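You operate a simulated robot arm through the tools that you are given. There is no shell and no other tool.

The job below is to be done with a simulated robot arm. You get a single attempt, and the scene is never put back.

TASK
Let the sink drain, swap the stopper for the strainer and scrub the lint smear off.
Fine: stopper into its ring; use the foam pad and put it back. What is to be rubbed or washed off counts as gone when no trace of it is left.

It is judged by the outcome, as a careful person would: the job done as asked, and still so three seconds after it is handed in. It fails if anything else is knocked over, pushed out of place, dropped, spilled or broken. A push-on lid holds only when it is set on centred and level and pressed home; a screw cap is set on level and turned clockwise until tight.

THE ROBOT
A 7-joint arm with a two-finger parallel gripper, fixed in place. Base frame: the origin is at the foot of the arm, x ahead of it, y to its left, z up. Lengths are in m, angles in degrees, forces in N, time in s.
Its first joint turns from -166.0 to 166.0 degrees. Payload 4.4 kg.
Tool frame: the origin (TCP) lies between the finger pads and is the grasp point; the fingertips stand 0.023 m ahead of it; z points along the fingers, y is the line along which they close. The gripper opens to 0.094 m. The fingers are 0.038 m wide and 0.01 m thick; the gripper's body (0.054 by 0.096 m) begins 0.039 m behind the TCP.
Orientation is that of the tool frame in the base frame, as a unit quaternion [x, y, z, w]. With the fingers straight down and closing along the base's y, the tool's x points along the base's -x, its y along +y and its z along -z.

THE INTERFACE
- The arm moves only by the tool arm_command. Its argument "commands" is a list of rows, each a list of 7 numbers: the shift along the base's x, y, z in units of 400 mm (1.0 is 400 mm), then the turn, a rotation vector about the base's x, y, z in units of 90 degrees (1.0 is 90 degrees), then the closure in counts, from 0 (fully open) to 255 (shut). In form: [[x, y, z, wx, wy, wz, jaw], ...]. A call has 1 to 20 rows; each row is the pose to reach, as a shift and turn from the pose commanded when the call began. A call with a number of a shift or a turn outside -1 to 1 is refused whole. A row lasts 0.2 s, in which the tool goes at most 0.05 m and 8.6 degrees; a call with a longer step from one row to the next is refused whole, and so is a gripper value outside its range. Where a pose cannot be reached the arm comes as near as it can. A force on the tool above 70 N (or 10 N above the force at the start of the call, whichever is more), or a blocked arm, ends the call early, and 0.2 s more pass. The fingers move at their own pace (about 0.072 m/s each) and stop on an object; they squeeze with about 41 N. The grip force told is the motor's: it shows also when the fingers shut on nothing. Time passes only in rows, and 0.2 s behind the last, so rows that repeat a pose let the fingers close. The reply holds the time, the measured pose of the TCP, the force on the tool along the base axes, the opening and the grip force, in the units named above and with some noise, with the torque about the TCP (base axes, N m) and any sound that the robot's microphone picked up, and new pictures: "show" is both (left out), scene, wrist or none.
- Cameras (640 x 400 px; columns grow to the right, rows downward): "scene" is fixed at [0.2205, 0.6523, 1.5521]; the picture's right is [-0.64, -0.77, 0.00], its down [-0.47, 0.39, -0.79] and it looks along [0.61, -0.51, -0.61] (base axes); focal length 335 px, centre (320, 200). "wrist" rides on the gripper at [0.086, 0.016, -0.075] in the tool frame; the picture's right is [-0.18, 0.98, 0.00], its down [-0.58, -0.11, -0.81] and it looks along [-0.79, -0.15, 0.59] (tool axes); focal length 243 px, centre (320, 200). There is no depth. A picture from a camera that has moved, and an enlarged one, comes with that camera's place and axes in the base frame and with its lens.
- close_up(camera, box): a new picture of the part [left, top, right, bottom] of that camera's present view, enlarged. The clock stands still meanwhile.
- finish_job(): hands the job in; it is judged then, once.

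Nothing tells you positions but the pictures and the camera data. Unless the task says otherwise, let go and move clear before handing in.

The tools are called as a command line: name --pt "numbers of a row" for each row, then --argument value for the rest, lists and objects as JSON in quotes. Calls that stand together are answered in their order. arm_command: Moves the arm, as the interface text tells. Its arguments: {"type":"object","properties":{"commands":{"type":"array"},"show":{"type":"string","enum":["both","scene","wrist","none"]}},"required":["commands"]} The other tools are called the same way: close_up (camera, box) takes an enlarged picture of a part of a camera's view; finish_job () hands the job in.

At the start:

```text
t: 0.0
position: [0.6794, 0.3825, 1.1708]
orientation: [0.0, 1.0, 0.0, 0.0]
ft_force: [-0.7, 0.7, -0.1]
moment: [0.02, -0.02, -0.02]
grip_width: 0.0941
grasp_force: 0.1
```

scene: 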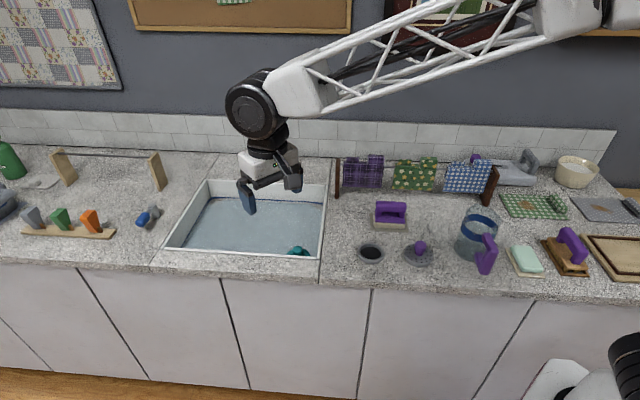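
wrist: 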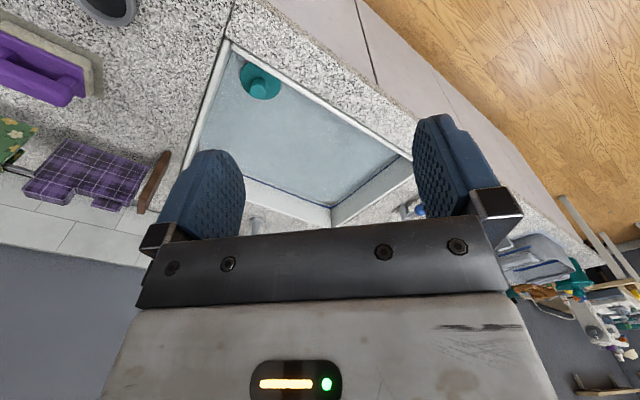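

I see a counter with a water-filled sink, a teal stopper in it, and various tools around it. I'll look closer before moving anything.

close_up --camera "scene" --box '[150, 160, 350, 285]'

close_up --camera "scene" --box '[330, 140, 510, 285]'

close_up --camera "scene" --box '[460, 140, 640, 285]'

close_up --camera "scene" --box '[0, 130, 180, 250]'

close_up --camera "wrist" --box '[0, 0, 420, 260]'

```text
3.20 times, centred on (250, 222) of scene
camera zoom: at [0.2205, 0.6523, 1.5521], right [-0.64, -0.77, 0.0], down [-0.47, 0.39, -0.79], along [0.61, -0.51, -0.61], focal length 1073 px, centre (544, 128)
```

zoom: 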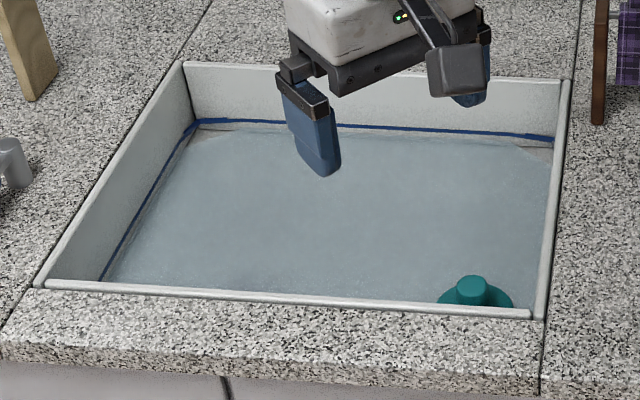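

```text
2.76 times, centred on (420, 212) of scene
camera zoom: at [0.2205, 0.6523, 1.5521], right [-0.64, -0.77, 0.0], down [-0.47, 0.39, -0.79], along [0.61, -0.51, -0.61], focal length 925 px, centre (44, 166)
```

zoom: 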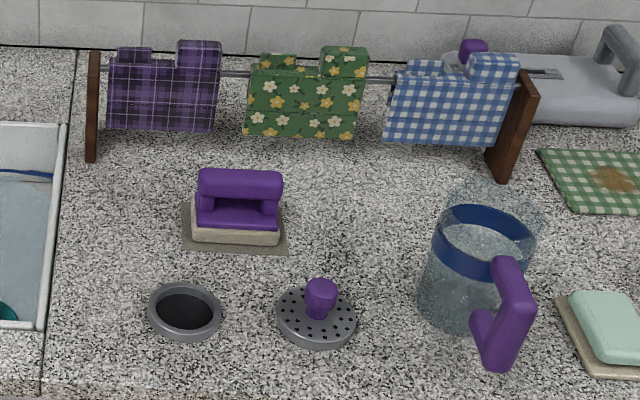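

```text
2.76 times, centred on (550, 212) of scene
camera zoom: at [0.2205, 0.6523, 1.5521], right [-0.64, -0.77, 0.0], down [-0.47, 0.39, -0.79], along [0.61, -0.51, -0.61], focal length 925 px, centre (-314, 166)
```

zoom: 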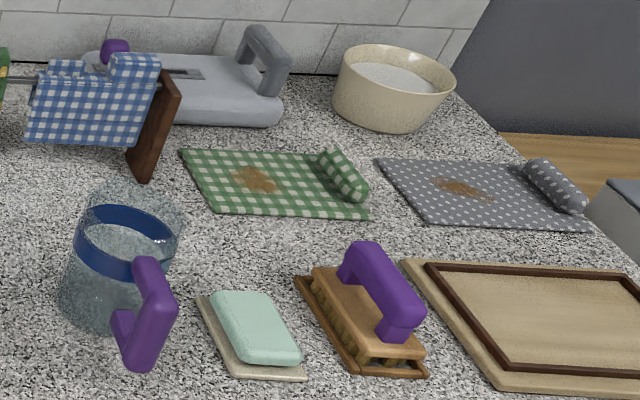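

```text
3.33 times, centred on (90, 190) of scene
camera zoom: at [0.2205, 0.6523, 1.5521], right [-0.64, -0.77, 0.0], down [-0.47, 0.39, -0.79], along [0.61, -0.51, -0.61], focal length 1118 px, centre (1087, 233)
```

zoom: 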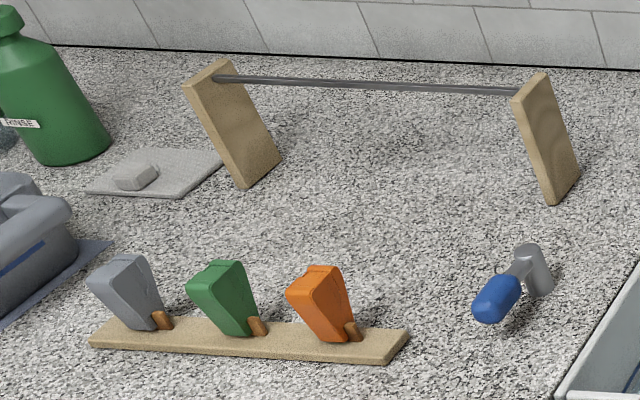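

```text
1.52 times, centred on (210, 130) of wrist
camera zoom: at [0.5942, 0.3993, 1.2464], right [0.18, 0.98, 0.0], down [0.58, -0.11, 0.81], along [0.79, -0.15, -0.59], focal length 370 px, centre (488, 307)
```

zoom: 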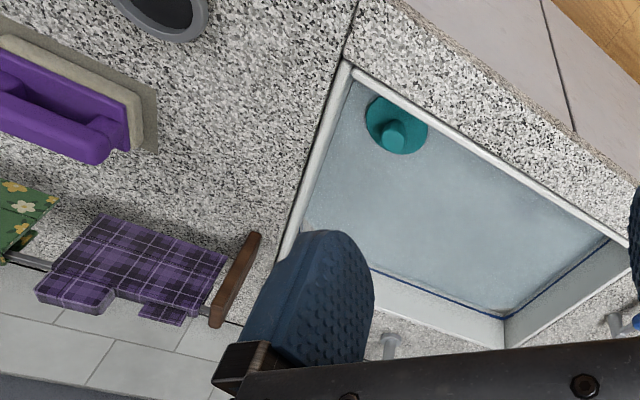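

The sink is turned about 45° to the base; the stopper is near its front-right corner, the ring holder is at about (0.64, 0.11), the strainer at (0.55, 0.02), and the foam pad at (0.68, -0.01). I'll move the wrist camera for a better look at these.

arm_command --pt "0.02 -0.1 -0.08 0 0 -0.09 0" --pt "0.04 -0.2 -0.16 0 0 -0.18 0" --pt "0.05 -0.22 -0.18 0 0 -0.27 0" --pt "0.05 -0.22 -0.18 0 0 -0.36 0" --pt "0.05 -0.22 -0.18 0 0 -0.45 0" --pt "0.05 -0.22 -0.18 0 0 -0.5 0" --show "both"

```text
refused: row 1 steps farther than a row can; nothing moved
```

The stopper still sits in the corner and nothing has moved, because the first step was slightly too long. I'll repeat the move with smaller steps.

arm_command --pt "0.02 -0.08 -0.06 0 0 -0.09 0" --pt "0.04 -0.16 -0.12 0 0 -0.18 0" --pt "0.05 -0.22 -0.18 0 0 -0.27 0" --pt "0.05 -0.22 -0.18 0 0 -0.36 0" --pt "0.05 -0.22 -0.18 0 0 -0.45 0" --pt "0.05 -0.22 -0.18 0 0 -0.5 0" --show "both"

```text
t: 1.4
position: [0.6998, 0.2942, 1.0987]
orientation: [0.384, 0.923, 0.0, 0.0]
ft_force: [-0.4, 0.2, -0.1]
moment: [0.0, -0.01, 0.01]
grip_width: 0.0939
grasp_force: 0.0
camera wrist: at [0.6505, 0.3674, 1.1737], right [0.83, 0.56, 0.0], down [0.33, -0.49, 0.81], along [0.45, -0.67, -0.59], focal length 243 px, centre (320, 200)
```

scene: 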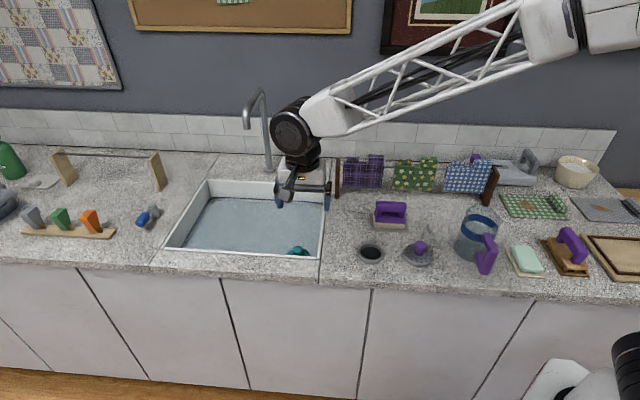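
wrist: 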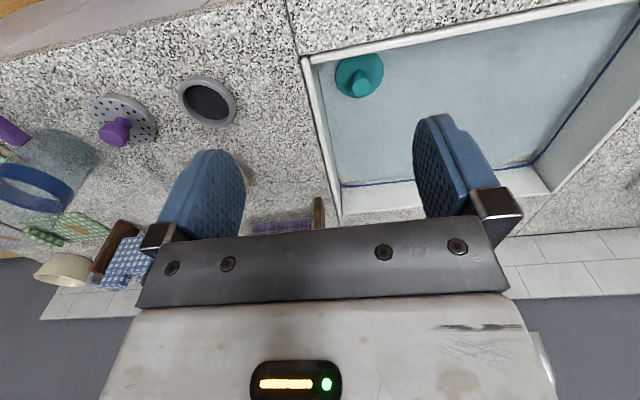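

The wrist camera now sees the stopper, ring and strainer from the front, and a faucet stands at the back of the sink. I'll zoom in to measure.

close_up --camera "wrist" --box '[60, 20, 420, 245]'

close_up --camera "wrist" --box '[270, 0, 640, 230]'

close_up --camera "scene" --box '[270, 220, 450, 290]'

```text
1.78 times, centred on (240, 132) of wrist
camera zoom: at [0.6505, 0.3674, 1.1737], right [0.83, 0.56, 0.0], down [0.33, -0.49, 0.81], along [0.45, -0.67, -0.59], focal length 431 px, centre (462, 320)
```

zoom: 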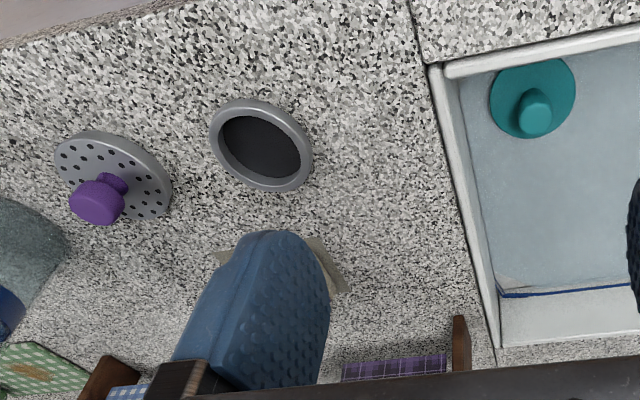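

```text
1.73 times, centred on (455, 115) of wrist
camera zoom: at [0.6505, 0.3674, 1.1737], right [0.83, 0.56, 0.0], down [0.33, -0.49, 0.81], along [0.45, -0.67, -0.59], focal length 420 px, centre (86, 347)
```

zoom: 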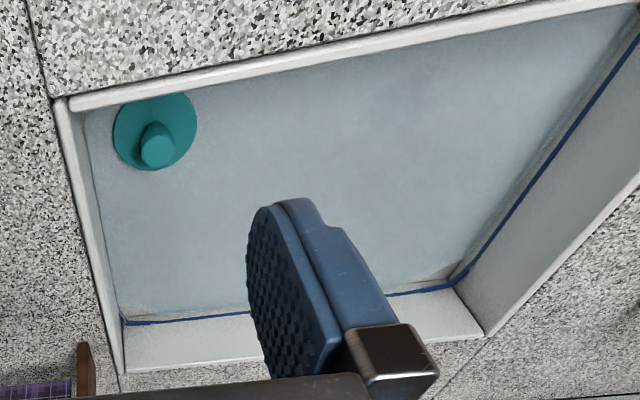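

```text
3.56 times, centred on (360, 255) of scene
camera zoom: at [0.2205, 0.6523, 1.5521], right [-0.64, -0.77, 0.0], down [-0.47, 0.39, -0.79], along [0.61, -0.51, -0.61], focal length 1192 px, centre (178, 4)
```

zoom: 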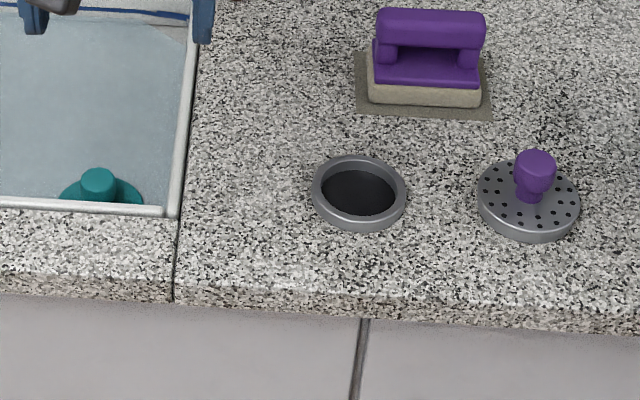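

The sink corner is at about (0.71, 0.25), the counter top about z 0.86, and the stopper knob about (0.807, 0.249, 0.825). Next I move above the stopper and check the alignment.

arm_command --pt "0.054 -0.023 -0.085 0 0 -0.0 60" --pt "0.108 -0.046 -0.17 0 0 -0.0 90" --pt "0.162 -0.069 -0.255 0 0 0 90" --pt "0.216 -0.091 -0.34 0 0 0 90" --pt "0.268 -0.113 -0.42 0 0 0 90" --pt "0.268 -0.113 -0.42 0 0 0 90" --show "both"

close_up --camera "scene" --box '[240, 160, 400, 280]'

close_up --camera "wrist" --box '[200, 0, 480, 200]'

```text
t: 2.8
position: [0.8103, 0.2499, 0.9288]
orientation: [0.383, 0.924, 0.0, 0.0]
ft_force: [-0.7, 0.6, -0.4]
moment: [0.0, -0.03, -0.01]
grip_width: 0.0609
grasp_force: 0.1
camera wrist: at [0.7606, 0.3224, 1.0048], right [0.83, 0.56, 0.0], down [0.33, -0.49, 0.81], along [0.46, -0.67, -0.59], focal length 243 px, centre (320, 200)
```

scene: 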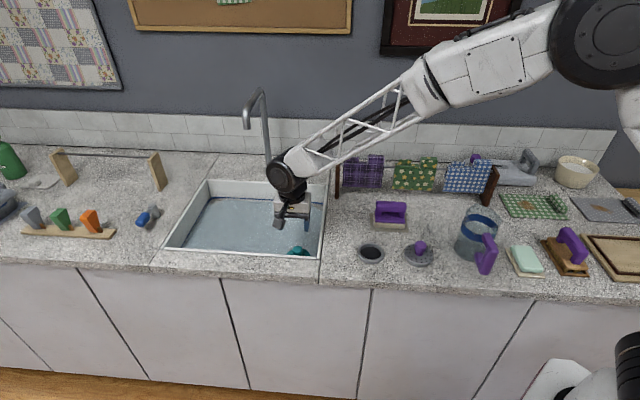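
wrist: 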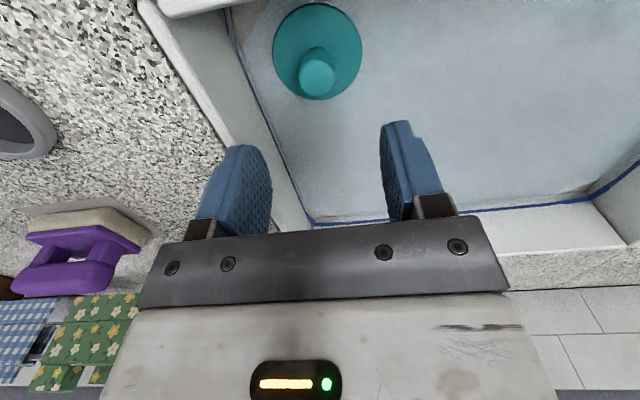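

```text
3.33 times, centred on (320, 220) of scene
camera zoom: at [0.2205, 0.6523, 1.5521], right [-0.64, -0.77, 0.0], down [-0.47, 0.39, -0.79], along [0.61, -0.51, -0.61], focal length 1118 px, centre (320, 133)
```

zoom: 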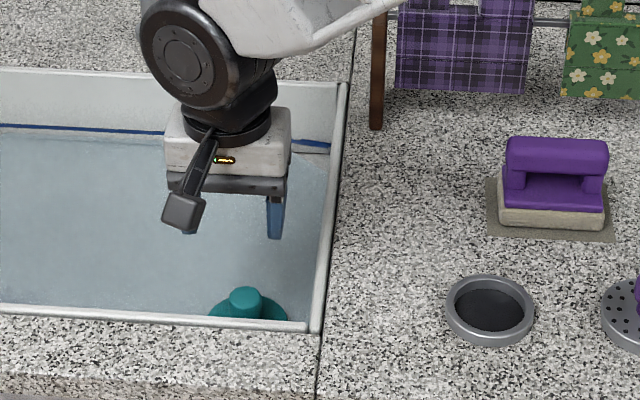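

```text
2.00 times, centred on (340, 100) of wrist
camera zoom: at [0.7606, 0.3224, 1.0048], right [0.83, 0.56, 0.0], down [0.33, -0.49, 0.81], along [0.46, -0.67, -0.59], focal length 485 px, centre (280, 400)
```

zoom: 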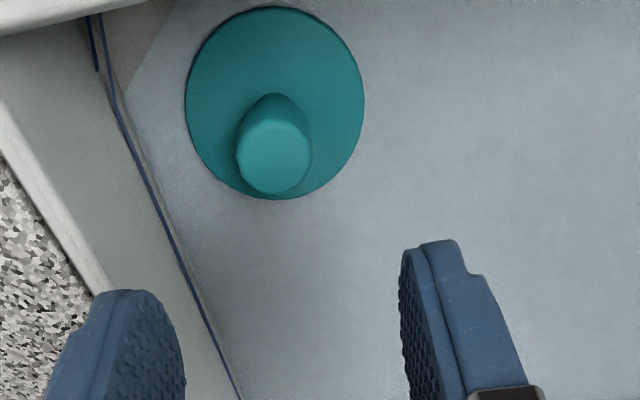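

The knob top is nearly on the tool axis, at about (0.812, 0.246, 0.816). I descend partway, opened to 60 mm, and look again.

arm_command --pt "0.002 -0.004 -0.1 0 0 0 90" --pt "0.005 -0.008 -0.2 0 0 0 90" --pt "0.005 -0.008 -0.235 0 0 0 90" --pt "0.005 -0.008 -0.235 0 0 0 90" --show "both"

close_up --camera "scene" --box '[240, 180, 360, 270]'

```text
t: 3.8
position: [0.8075, 0.2462, 0.8358]
orientation: [0.383, 0.924, 0.0, 0.0]
ft_force: [-0.3, 1.4, -0.4]
moment: [0.01, 0.04, 0.01]
grip_width: 0.0607
grasp_force: 0.1
camera wrist: at [0.7598, 0.3188, 0.9114], right [0.83, 0.56, 0.0], down [0.33, -0.49, 0.81], along [0.46, -0.67, -0.59], focal length 243 px, centre (320, 200)
```

scene: 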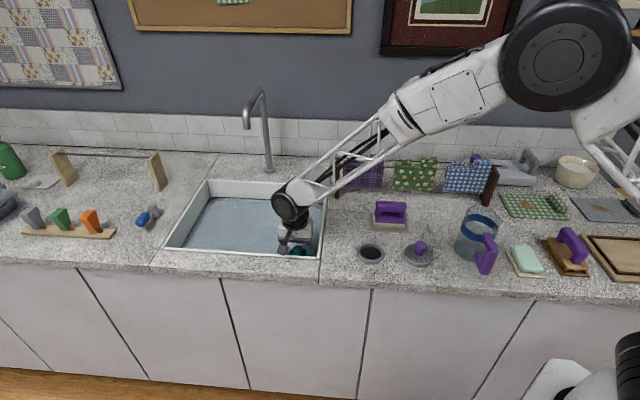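
wrist: 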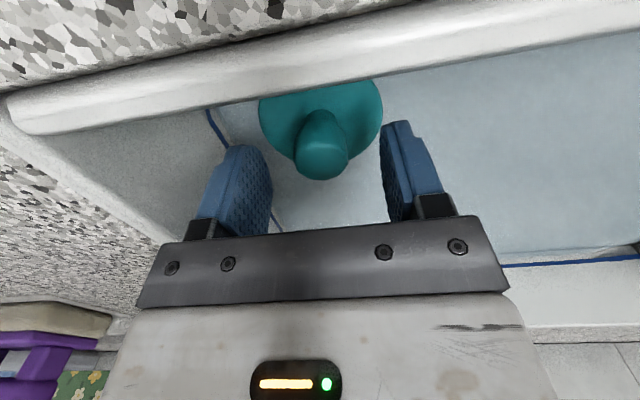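

```text
4.44 times, centred on (300, 225) of scene
camera zoom: at [0.2205, 0.6523, 1.5521], right [-0.64, -0.77, 0.0], down [-0.47, 0.39, -0.79], along [0.61, -0.51, -0.61], focal length 1490 px, centre (409, 89)
```

zoom: 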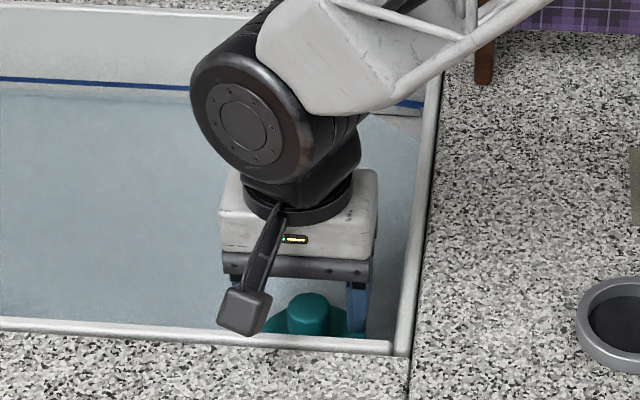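

The knob is centred between the fingers, with its top about 15 mm below the TCP. I lower about 16 mm and close on it.

arm_command --pt "0 0 -0.02 0 0 0 90" --pt "0 0 -0.04 0 0 0 90" --pt "0 0 -0.04 0 0 0 160" --pt "0 0 -0.04 0 0 0 255" --pt "0 0 -0.04 0 0 0 255" --pt "0 0 -0.04 0 0 0 255" --show "wrist"

```text
t: 5.2
position: [0.8095, 0.2456, 0.8197]
orientation: [0.383, 0.924, 0.0, 0.0]
ft_force: [0.0, -0.7, -1.0]
moment: [0.0, 0.0, 0.0]
grip_width: 0.0286
grasp_force: 41.1
camera wrist: at [0.76, 0.3188, 0.8962], right [0.83, 0.56, 0.0], down [0.33, -0.49, 0.81], along [0.46, -0.67, -0.59], focal length 243 px, centre (320, 200)
```

wrist: 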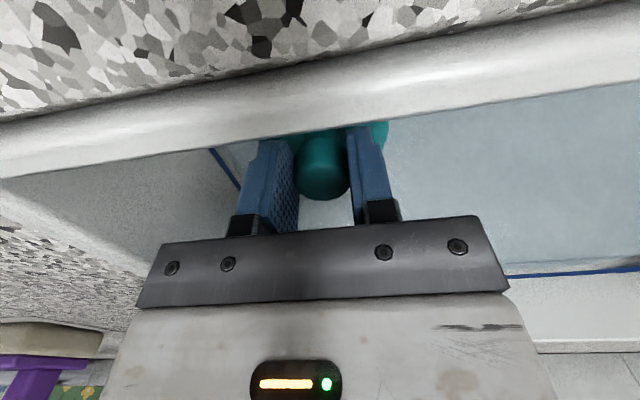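

The knob is gripped at 28.6 mm. I lift straight up, slowly, and watch the force.

arm_command --pt "0 0 0.02 0 0 0 255" --pt "0 0 0.05 0 0 0 255" --pt "0 0 0.09 0 0 0 255" --pt "0 0 0.14 0 0 0 255" --pt "0 0 0.2 0 0 0 255" --pt "0 0 0.28 0 0 0 255" --pt "0 0 0.34 0 0 0 255" --pt "0 0 0.34 0 0 0 255" --show "both"

```text
t: 7.0
position: [0.8086, 0.2472, 0.9579]
orientation: [0.383, 0.924, 0.0, 0.001]
ft_force: [-0.5, -0.6, 0.8]
moment: [0.02, 0.01, 0.02]
grip_width: 0.0001
grasp_force: 41.0
camera wrist: at [0.76, 0.3201, 1.0327], right [0.83, 0.56, 0.0], down [0.33, -0.49, 0.81], along [0.46, -0.67, -0.59], focal length 243 px, centre (320, 200)
```

scene: 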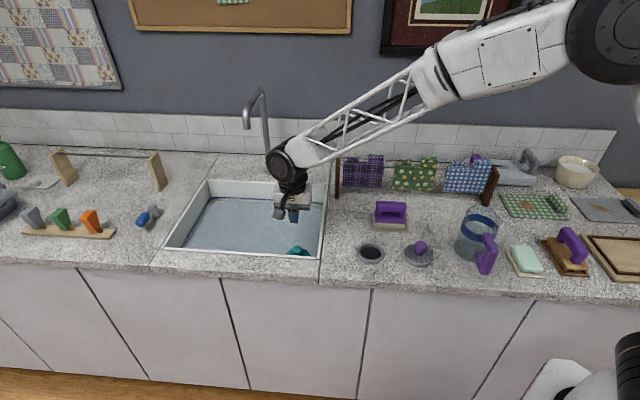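
wrist: 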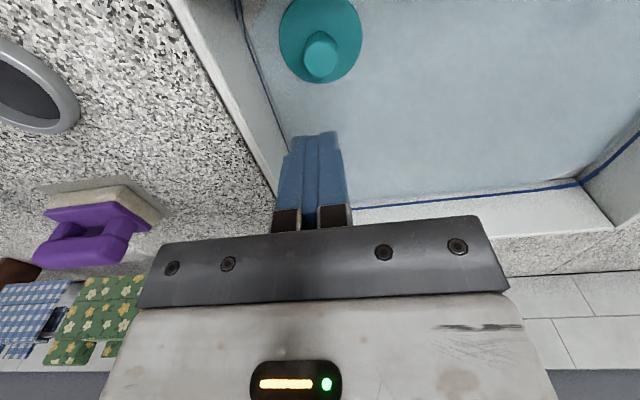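

The fingers slipped off and the stopper is still seated, so the grip was too shallow. I'll go back down, deeper this time, until I feel the disc.

arm_command --pt "0 0 -0.1 0 0 0 90" --pt "0 0 -0.2 0 0 0 90" --pt "0 0 -0.3 0 0 0 90" --pt "0 0 -0.345 0 0 0 90" --pt "0 0 -0.355 0 0 0 90" --pt "0 0 -0.36 0 0 0 90" --show "wrist"

```text
t: 8.4
position: [0.8088, 0.2473, 0.813]
orientation: [0.383, 0.924, 0.0, 0.0]
ft_force: [-0.2, -0.1, -0.3]
moment: [-0.01, 0.01, -0.02]
grip_width: 0.0608
grasp_force: 0.2
camera wrist: at [0.7596, 0.3193, 0.8881], right [0.83, 0.56, 0.0], down [0.33, -0.49, 0.81], along [0.46, -0.67, -0.59], focal length 243 px, centre (320, 200)
```

wrist: 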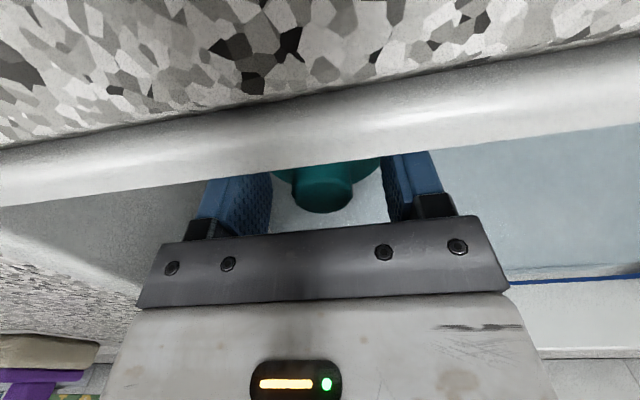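

There is no contact yet, and the knob top is now above the TCP. The camera is close to the counter here, so I grip at this depth and pull gently, reading the force.

arm_command --pt "0 0 0 0 0 0 160" --pt "0 0 0 0 0 0 255" --pt "0 0 0 0 0 0 255" --pt "0 0 0 0 0 0 255" --pt "0 0 0.01 0 0 0 255" --pt "0 0 0.02 0 0 0 255" --show "wrist"

```text
t: 9.8
position: [0.8085, 0.2468, 0.8209]
orientation: [0.383, 0.924, 0.0, 0.001]
ft_force: [0.1, 0.2, -0.1]
moment: [0.01, 0.01, 0.01]
grip_width: 0.0287
grasp_force: 40.9
camera wrist: at [0.7597, 0.3195, 0.8965], right [0.83, 0.56, 0.0], down [0.33, -0.49, 0.81], along [0.46, -0.67, -0.59], focal length 243 px, centre (320, 200)
```

wrist: 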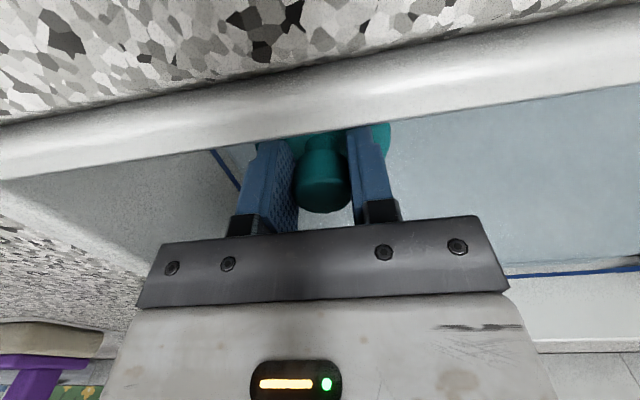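

The knob moved up with the gripper, so it holds this time. I continue lifting slowly.

arm_command --pt "0 0 0.02 0 0 0 255" --pt "0 0 0.04 0 0 0 255" --pt "0 0 0.06 0 0 0 255" --pt "0 0 0.09 0 0 0 255" --show "both"

```text
t: 10.8
position: [0.8099, 0.247, 0.8579]
orientation: [0.383, 0.924, 0.0, 0.0]
ft_force: [-0.3, 0.4, -1.2]
moment: [0.0, 0.01, -0.01]
grip_width: 0.0288
grasp_force: 40.5
camera wrist: at [0.7594, 0.32, 0.9326], right [0.83, 0.56, 0.0], down [0.33, -0.49, 0.81], along [0.45, -0.67, -0.59], focal length 243 px, centre (320, 200)
```

scene: 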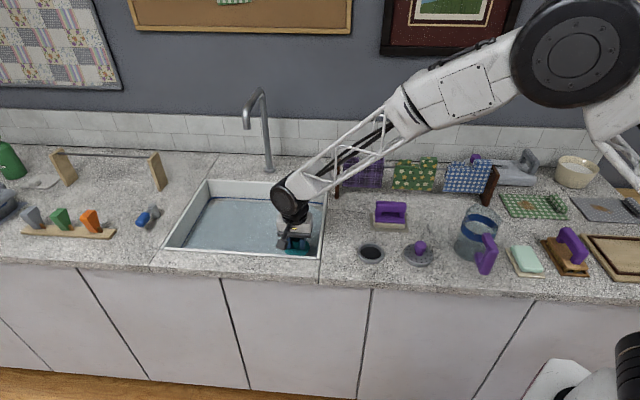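
wrist: 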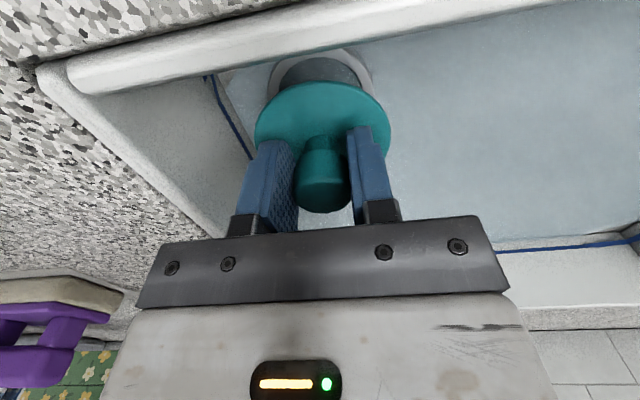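

The stopper is out and the drain hole is visible beneath it. I lift it clear of the rim and let the sink drain, holding the stopper over the basin so it drips there.

arm_command --pt "0 0 0.06 0 0 0 255" --pt "0 0 0.12 0 0 0 255" --pt "0 0 0.18 0 0 0 255" --pt "0 0 0.24 0 0 0 255" --pt "0 0 0.3 0 0 0 255" --pt "0 0 0.3 0 0 0 255" --pt "0 0 0.3 0 0 0 255" --pt "0 0 0.3 0 0 0 255" --pt "0 0 0.3 0 0 0 255" --pt "0 0 0.3 0 0 0 255" --pt "0 0 0.3 0 0 0 255" --pt "0 0 0.3 0 0 0 255" --pt "0 0 0.3 0 0 0 255" --pt "0 0 0.3 0 0 0 255" --pt "0 0 0.3 0 0 0 255" --pt "0 0 0.3 0 0 0 255" --pt "0 0 0.3 0 0 0 255" --pt "0 0 0.3 0 0 0 255" --pt "0 0 0.3 0 0 0 255" --pt "0 0 0.3 0 0 0 255" --show "both"

close_up --camera "scene" --box '[150, 160, 350, 285]'

close_up --camera "wrist" --box '[180, 0, 640, 250]'

```text
t: 15.0
position: [0.8094, 0.2461, 0.9776]
orientation: [0.383, 0.924, 0.0, 0.0]
ft_force: [0.0, 0.0, -0.5]
moment: [-0.04, -0.02, 0.0]
grip_width: 0.0285
grasp_force: 41.4
camera wrist: at [0.761, 0.3196, 1.0535], right [0.83, 0.56, 0.0], down [0.33, -0.49, 0.81], along [0.46, -0.67, -0.59], focal length 243 px, centre (320, 200)
```

scene: 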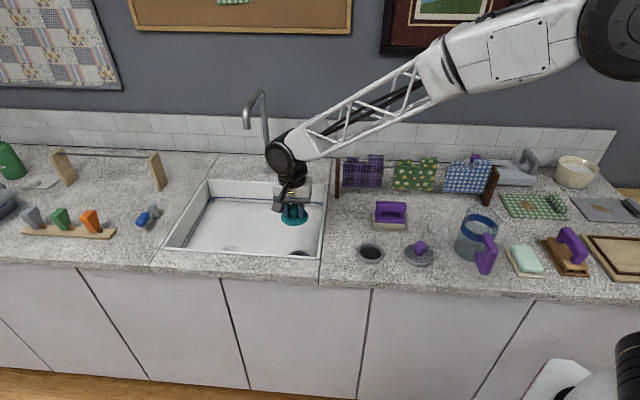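
wrist: 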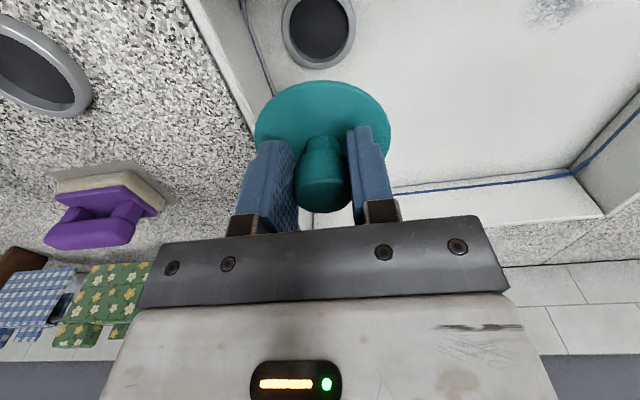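

```text
3.20 times, centred on (250, 222) of scene
camera zoom: at [0.2205, 0.6523, 1.5521], right [-0.64, -0.77, 0.0], down [-0.47, 0.39, -0.79], along [0.61, -0.51, -0.61], focal length 1073 px, centre (544, 128)
```

zoom: 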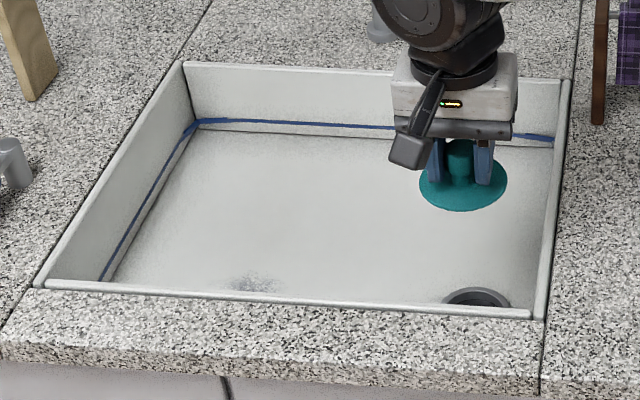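

```text
1.39 times, centred on (410, 125) of wrist
camera zoom: at [0.761, 0.3196, 1.0535], right [0.83, 0.56, 0.0], down [0.33, -0.49, 0.81], along [0.46, -0.67, -0.59], focal length 338 px, centre (195, 304)
```

zoom: 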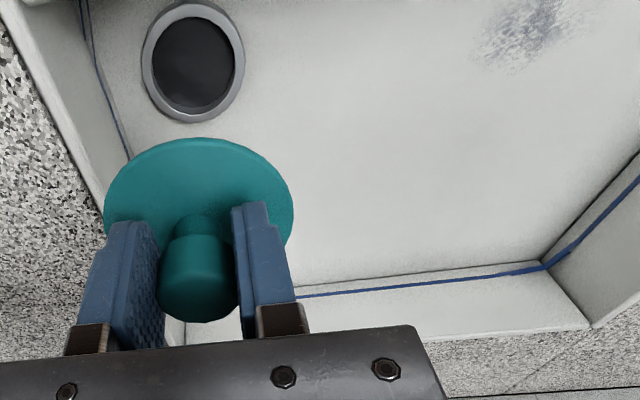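

The sink has drained and the lint smear shows on its floor near the front wall, left of the drain; the drain centre is about (0.809, 0.247). Now I carry the stopper toward the ring holder at about (0.629, 0.128) and look at it.

arm_command --pt "-0.07 -0.03 0.02 0 0 0 255" --pt "-0.14 -0.06 0.05 0 0 0 255" --pt "-0.21 -0.09 0.05 0 0 0 255" --pt "-0.273 -0.115 0.05 0 0 0 255" --pt "-0.273 -0.115 0.05 0 0 0 255" --show "both"

close_up --camera "wrist" --box '[20, 0, 340, 200]'

close_up --camera "scene" --box '[300, 180, 460, 280]'

```text
t: 16.2
position: [0.7003, 0.1998, 0.9975]
orientation: [0.383, 0.924, 0.0, -0.001]
ft_force: [-0.2, 0.2, -0.8]
moment: [0.0, 0.01, -0.03]
grip_width: 0.0288
grasp_force: 40.9
camera wrist: at [0.651, 0.2723, 1.073], right [0.83, 0.56, 0.0], down [0.33, -0.49, 0.81], along [0.46, -0.67, -0.59], focal length 243 px, centre (320, 200)
```

scene: 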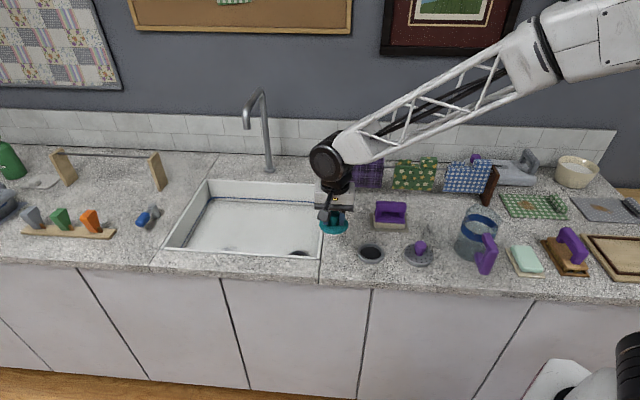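
wrist: 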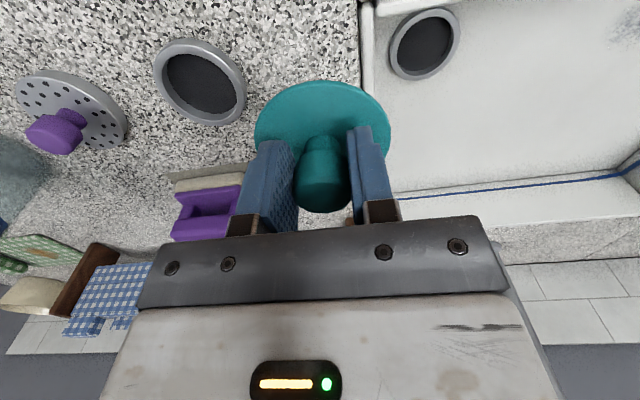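

```text
2.00 times, centred on (180, 100) of wrist
camera zoom: at [0.651, 0.2723, 1.073], right [0.83, 0.56, 0.0], down [0.33, -0.49, 0.81], along [0.46, -0.67, -0.59], focal length 485 px, centre (600, 400)
```

zoom: 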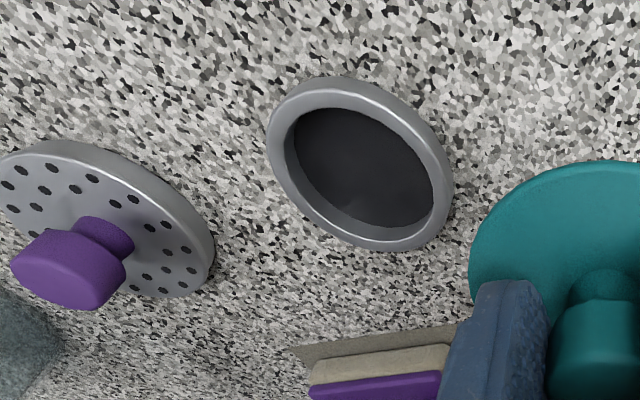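

```text
4.00 times, centred on (380, 230) of scene
camera zoom: at [0.2205, 0.6523, 1.5521], right [-0.64, -0.77, 0.0], down [-0.47, 0.39, -0.79], along [0.61, -0.51, -0.61], focal length 1341 px, centre (80, 80)
```

zoom: 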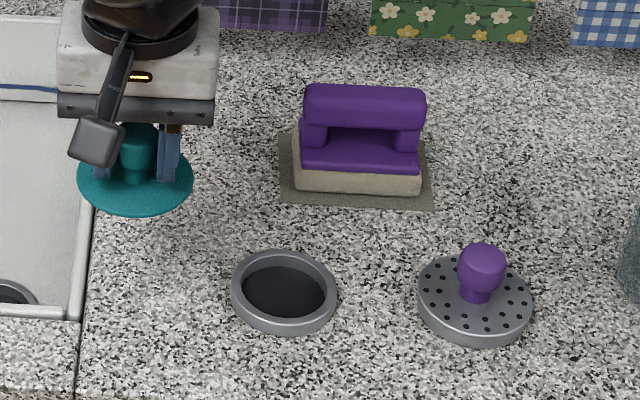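

The ring works out at (0.628, 0.128) with its top at z 0.872. I move the stopper above it and lower to about 25 mm above seating to check alignment.

arm_command --pt "-0.06 -0.06 0 0 0 0 255" --pt "-0.12 -0.12 0 0 0 0 255" --pt "-0.181 -0.1795 0 0 0 0 255" --pt "-0.181 -0.1795 -0.08 0 0 0 255" --pt "-0.181 -0.1795 -0.16 0 0 0 255" --pt "-0.181 -0.1795 -0.16 0 0 0 255" --show "both"

close_up --camera "scene" --box '[320, 200, 440, 275]'

close_up --camera "wrist" --box '[200, 0, 440, 150]'

```text
t: 17.6
position: [0.6281, 0.1279, 0.9332]
orientation: [0.383, 0.924, 0.0, 0.001]
ft_force: [0.8, -0.6, -0.1]
moment: [-0.01, 0.04, 0.0]
grip_width: 0.0285
grasp_force: 41.2
camera wrist: at [0.5792, 0.2, 1.0087], right [0.83, 0.56, 0.0], down [0.33, -0.49, 0.81], along [0.46, -0.67, -0.59], focal length 243 px, centre (320, 200)
```

scene: 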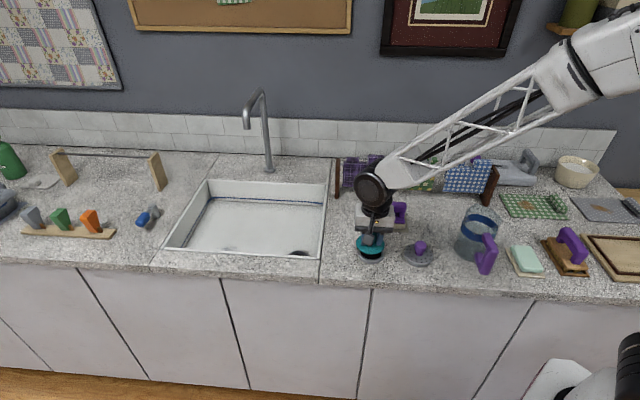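
wrist: 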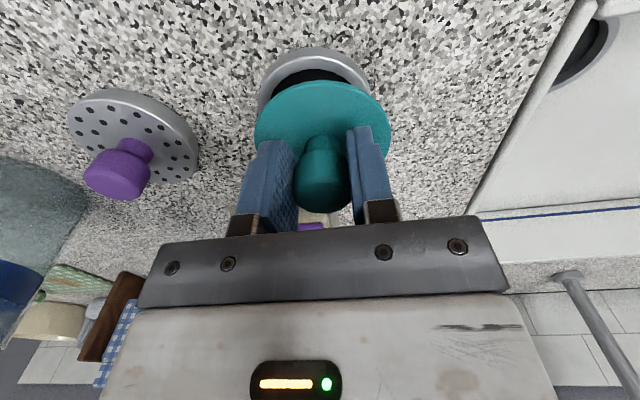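

```text
5.33 times, centred on (380, 238) of scene
camera zoom: at [0.2205, 0.6523, 1.5521], right [-0.64, -0.77, 0.0], down [-0.47, 0.39, -0.79], along [0.61, -0.51, -0.61], focal length 1789 px, centre (0, 0)
```

zoom: 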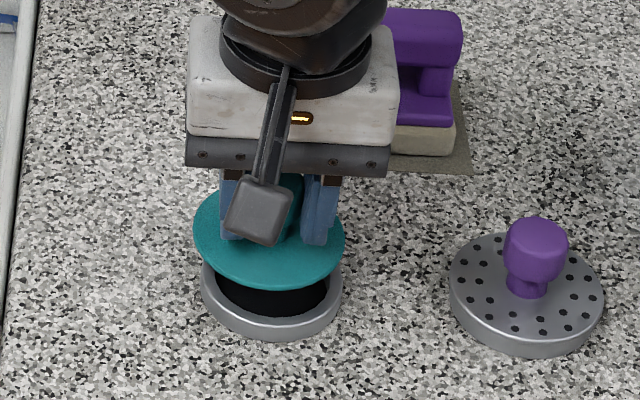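

```text
2.67 times, centred on (320, 75) of wrist
camera zoom: at [0.5792, 0.2, 1.0087], right [0.83, 0.56, 0.0], down [0.33, -0.49, 0.81], along [0.46, -0.67, -0.59], focal length 647 px, centre (320, 533)
```

zoom: 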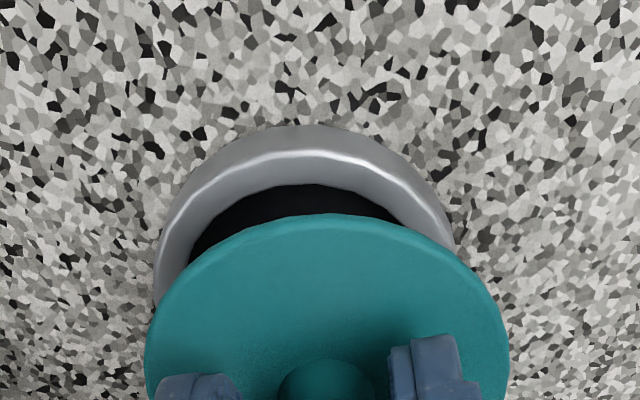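

The disc appears about 4 mm off the ring centre, mostly toward +y. I shift y by -4 mm, lower 12 mm and check again.

arm_command --pt "0 -0.01 0 0 0 0 255" --pt "0 -0.01 -0.03 0 0 0 255" --pt "0 -0.01 -0.03 0 0 0 255" --show "none"

close_up --camera "scene" --box '[330, 215, 410, 265]'

close_up --camera "wrist" --box '[200, 0, 440, 150]'

```text
t: 18.4
position: [0.6285, 0.1238, 0.9204]
orientation: [0.383, 0.924, 0.001, 0.0]
ft_force: [0.4, -0.4, -0.6]
moment: [-0.03, 0.04, 0.04]
grip_width: 0.0287
grasp_force: 40.7
```

```text
8.00 times, centred on (370, 240) of scene
camera zoom: at [0.2205, 0.6523, 1.5521], right [-0.64, -0.77, 0.0], down [-0.47, 0.39, -0.79], along [0.61, -0.51, -0.61], focal length 2683 px, centre (-80, -120)
```

zoom: 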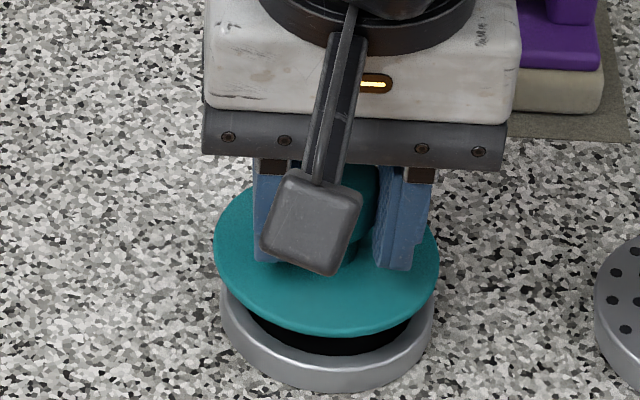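

```text
2.67 times, centred on (320, 75) of wrist
camera zoom: at [0.5791, 0.197, 0.9963], right [0.83, 0.56, 0.0], down [0.33, -0.49, 0.81], along [0.46, -0.67, -0.59], focal length 647 px, centre (320, 533)
```

zoom: 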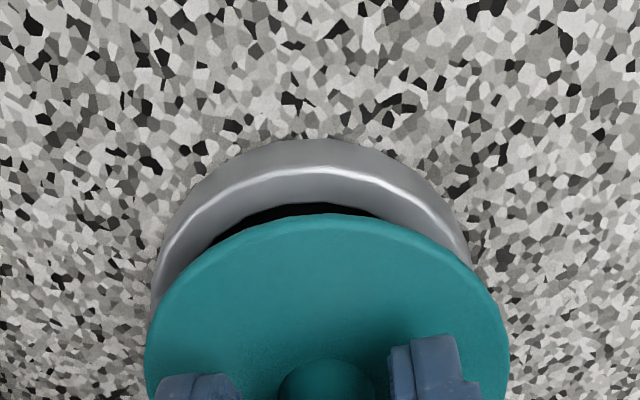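

Alignment is good front to back, and about 2 mm off sideways. I correct that and lower in small steps, watching the force.

arm_command --pt "-0.004 -0.004 -0.01 0 0 0 255" --pt "-0.004 -0.004 -0.02 0 0 0 255" --pt "-0.004 -0.004 -0.025 0 0 0 255" --show "none"

close_up --camera "scene" --box '[330, 215, 410, 265]'

close_up --camera "wrist" --box '[200, 0, 440, 150]'

```text
t: 19.2
position: [0.6263, 0.1226, 0.911]
orientation: [0.382, 0.924, 0.001, 0.0]
ft_force: [1.0, 1.0, -0.5]
moment: [-0.01, -0.01, 0.03]
grip_width: 0.0286
grasp_force: 41.4
```

```text
8.00 times, centred on (370, 240) of scene
camera zoom: at [0.2205, 0.6523, 1.5521], right [-0.64, -0.77, 0.0], down [-0.47, 0.39, -0.79], along [0.61, -0.51, -0.61], focal length 2683 px, centre (-80, -120)
```

zoom: 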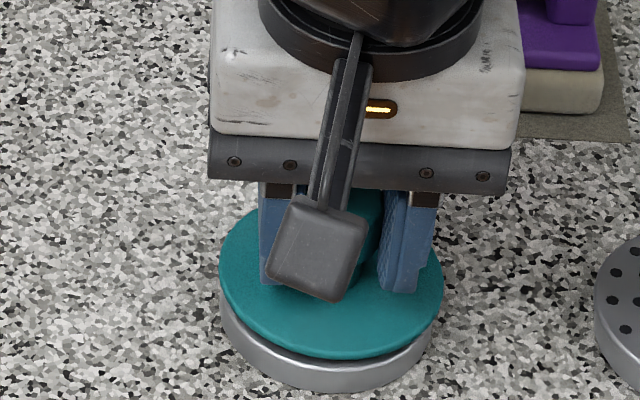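

```text
2.67 times, centred on (320, 75) of wrist
camera zoom: at [0.5769, 0.1955, 0.9863], right [0.83, 0.56, 0.0], down [0.33, -0.49, 0.81], along [0.45, -0.67, -0.59], focal length 647 px, centre (320, 533)
```

zoom: 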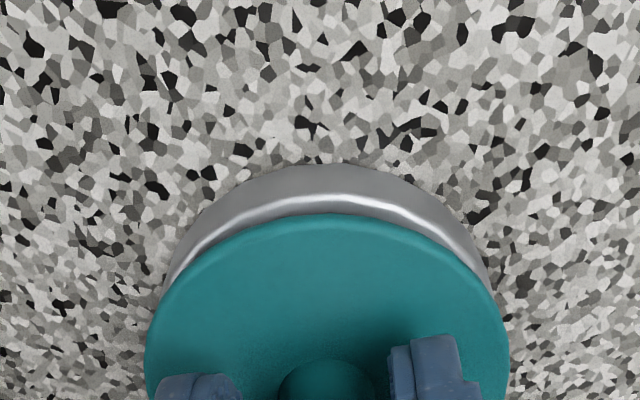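

Disc and ring now line up in both views. I lower further in 2 mm steps.

arm_command --pt "0 0 -0.005 0 0 0 255" --pt "0 0 -0.01 0 0 0 255" --pt "0 0 -0.015 0 0 0 255" --show "none"

close_up --camera "scene" --box '[330, 215, 410, 265]'

```text
t: 20.0
position: [0.6269, 0.1225, 0.9075]
orientation: [0.382, 0.924, 0.001, 0.002]
ft_force: [-32.6, -9.5, 59.8]
moment: [-0.69, 0.47, -0.31]
grip_width: 0.0286
grasp_force: 41.1
```

```text
8.00 times, centred on (370, 240) of scene
camera zoom: at [0.2205, 0.6523, 1.5521], right [-0.64, -0.77, 0.0], down [-0.47, 0.39, -0.79], along [0.61, -0.51, -0.61], focal length 2683 px, centre (-80, -120)
```

zoom: 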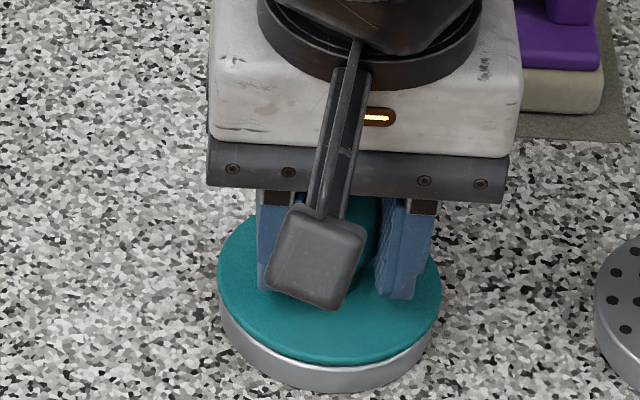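

The plug edge is riding on the ring's rim: 60 N upward, with a sideways push toward -x. I back off, shift about 2 mm toward -x and try again gently.

arm_command --pt "0 0 0.01 0 0 0 255" --pt "-0.005 -0.0015 0.012 0 0 0 255" --pt "-0.005 -0.0015 0.012 0 0 0 255" --show "none"

close_up --camera "scene" --box '[330, 215, 410, 265]'

close_up --camera "wrist" --box '[200, 0, 440, 150]'

```text
t: 20.8
position: [0.6239, 0.1224, 0.9096]
orientation: [0.383, 0.924, 0.0, 0.0]
ft_force: [0.1, 0.3, -0.4]
moment: [0.03, -0.03, 0.02]
grip_width: 0.0286
grasp_force: 40.6
```

```text
8.00 times, centred on (370, 240) of scene
camera zoom: at [0.2205, 0.6523, 1.5521], right [-0.64, -0.77, 0.0], down [-0.47, 0.39, -0.79], along [0.61, -0.51, -0.61], focal length 2683 px, centre (-80, -120)
```

zoom: 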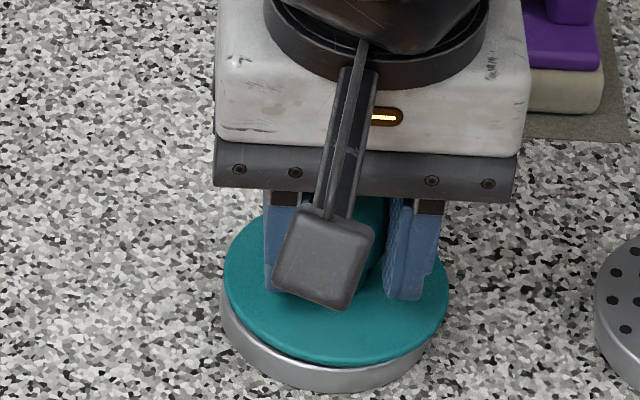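

```text
2.67 times, centred on (320, 75) of wrist
camera zoom: at [0.5745, 0.1954, 0.9846], right [0.83, 0.56, 0.0], down [0.33, -0.49, 0.81], along [0.45, -0.67, -0.59], focal length 647 px, centre (320, 533)
```

zoom: 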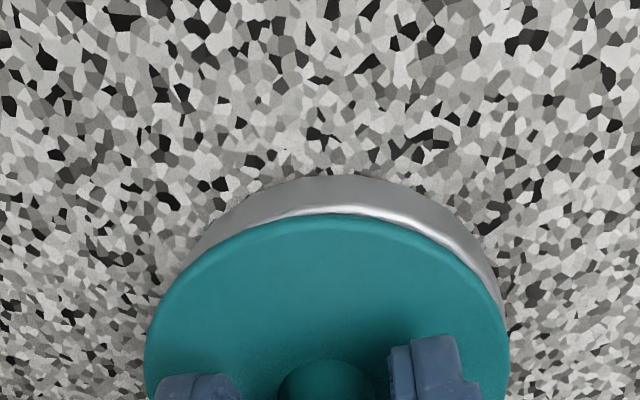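

The stopper may be slightly over-shifted now. I'll take a midpoint and probe downward in 1 mm steps.

arm_command --pt "0.003 0.001 0.0 0 0 0 255" --pt "0.003 0.001 -0.004 0 0 0 255" --pt "0.003 0.001 -0.007 0 0 0 255" --show "none"

```text
t: 21.6
position: [0.625, 0.1246, 0.9078]
orientation: [0.382, 0.924, 0.0, 0.001]
ft_force: [-6.9, -4.9, 8.4]
moment: [-0.4, 0.15, -0.09]
grip_width: 0.0286
grasp_force: 40.9
```

Light contact, and the push is along -e1 (toward the right in the scene). I yield 1.5 mm in that direction and keep lowering a little.

arm_command --pt "-0.003 -0.003 0.0 0 0 0 255" --pt "-0.003 -0.003 -0.002 0 0 0 255" --pt "-0.003 -0.003 -0.004 0 0 0 255" --show "none"

close_up --camera "scene" --box '[330, 215, 410, 265]'

close_up --camera "wrist" --box '[200, 0, 440, 150]'

```text
t: 22.4
position: [0.6246, 0.1229, 0.9073]
orientation: [0.383, 0.924, 0.002, 0.001]
ft_force: [-14.5, 12.1, 48.8]
moment: [-0.29, 0.17, -0.03]
grip_width: 0.0285
grasp_force: 40.5
```

```text
8.00 times, centred on (370, 240) of scene
camera zoom: at [0.2205, 0.6523, 1.5521], right [-0.64, -0.77, 0.0], down [-0.47, 0.39, -0.79], along [0.61, -0.51, -0.61], focal length 2683 px, centre (-80, -120)
```

zoom: 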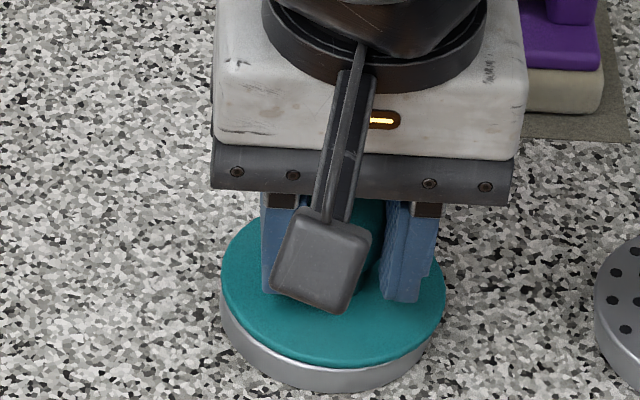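

```text
2.67 times, centred on (320, 75) of wrist
camera zoom: at [0.5752, 0.1954, 0.9827], right [0.83, 0.56, 0.0], down [0.33, -0.49, 0.81], along [0.46, -0.67, -0.59], focal length 647 px, centre (320, 533)
```

zoom: 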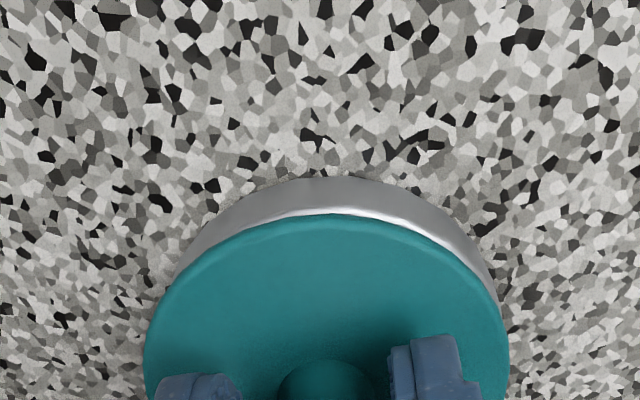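

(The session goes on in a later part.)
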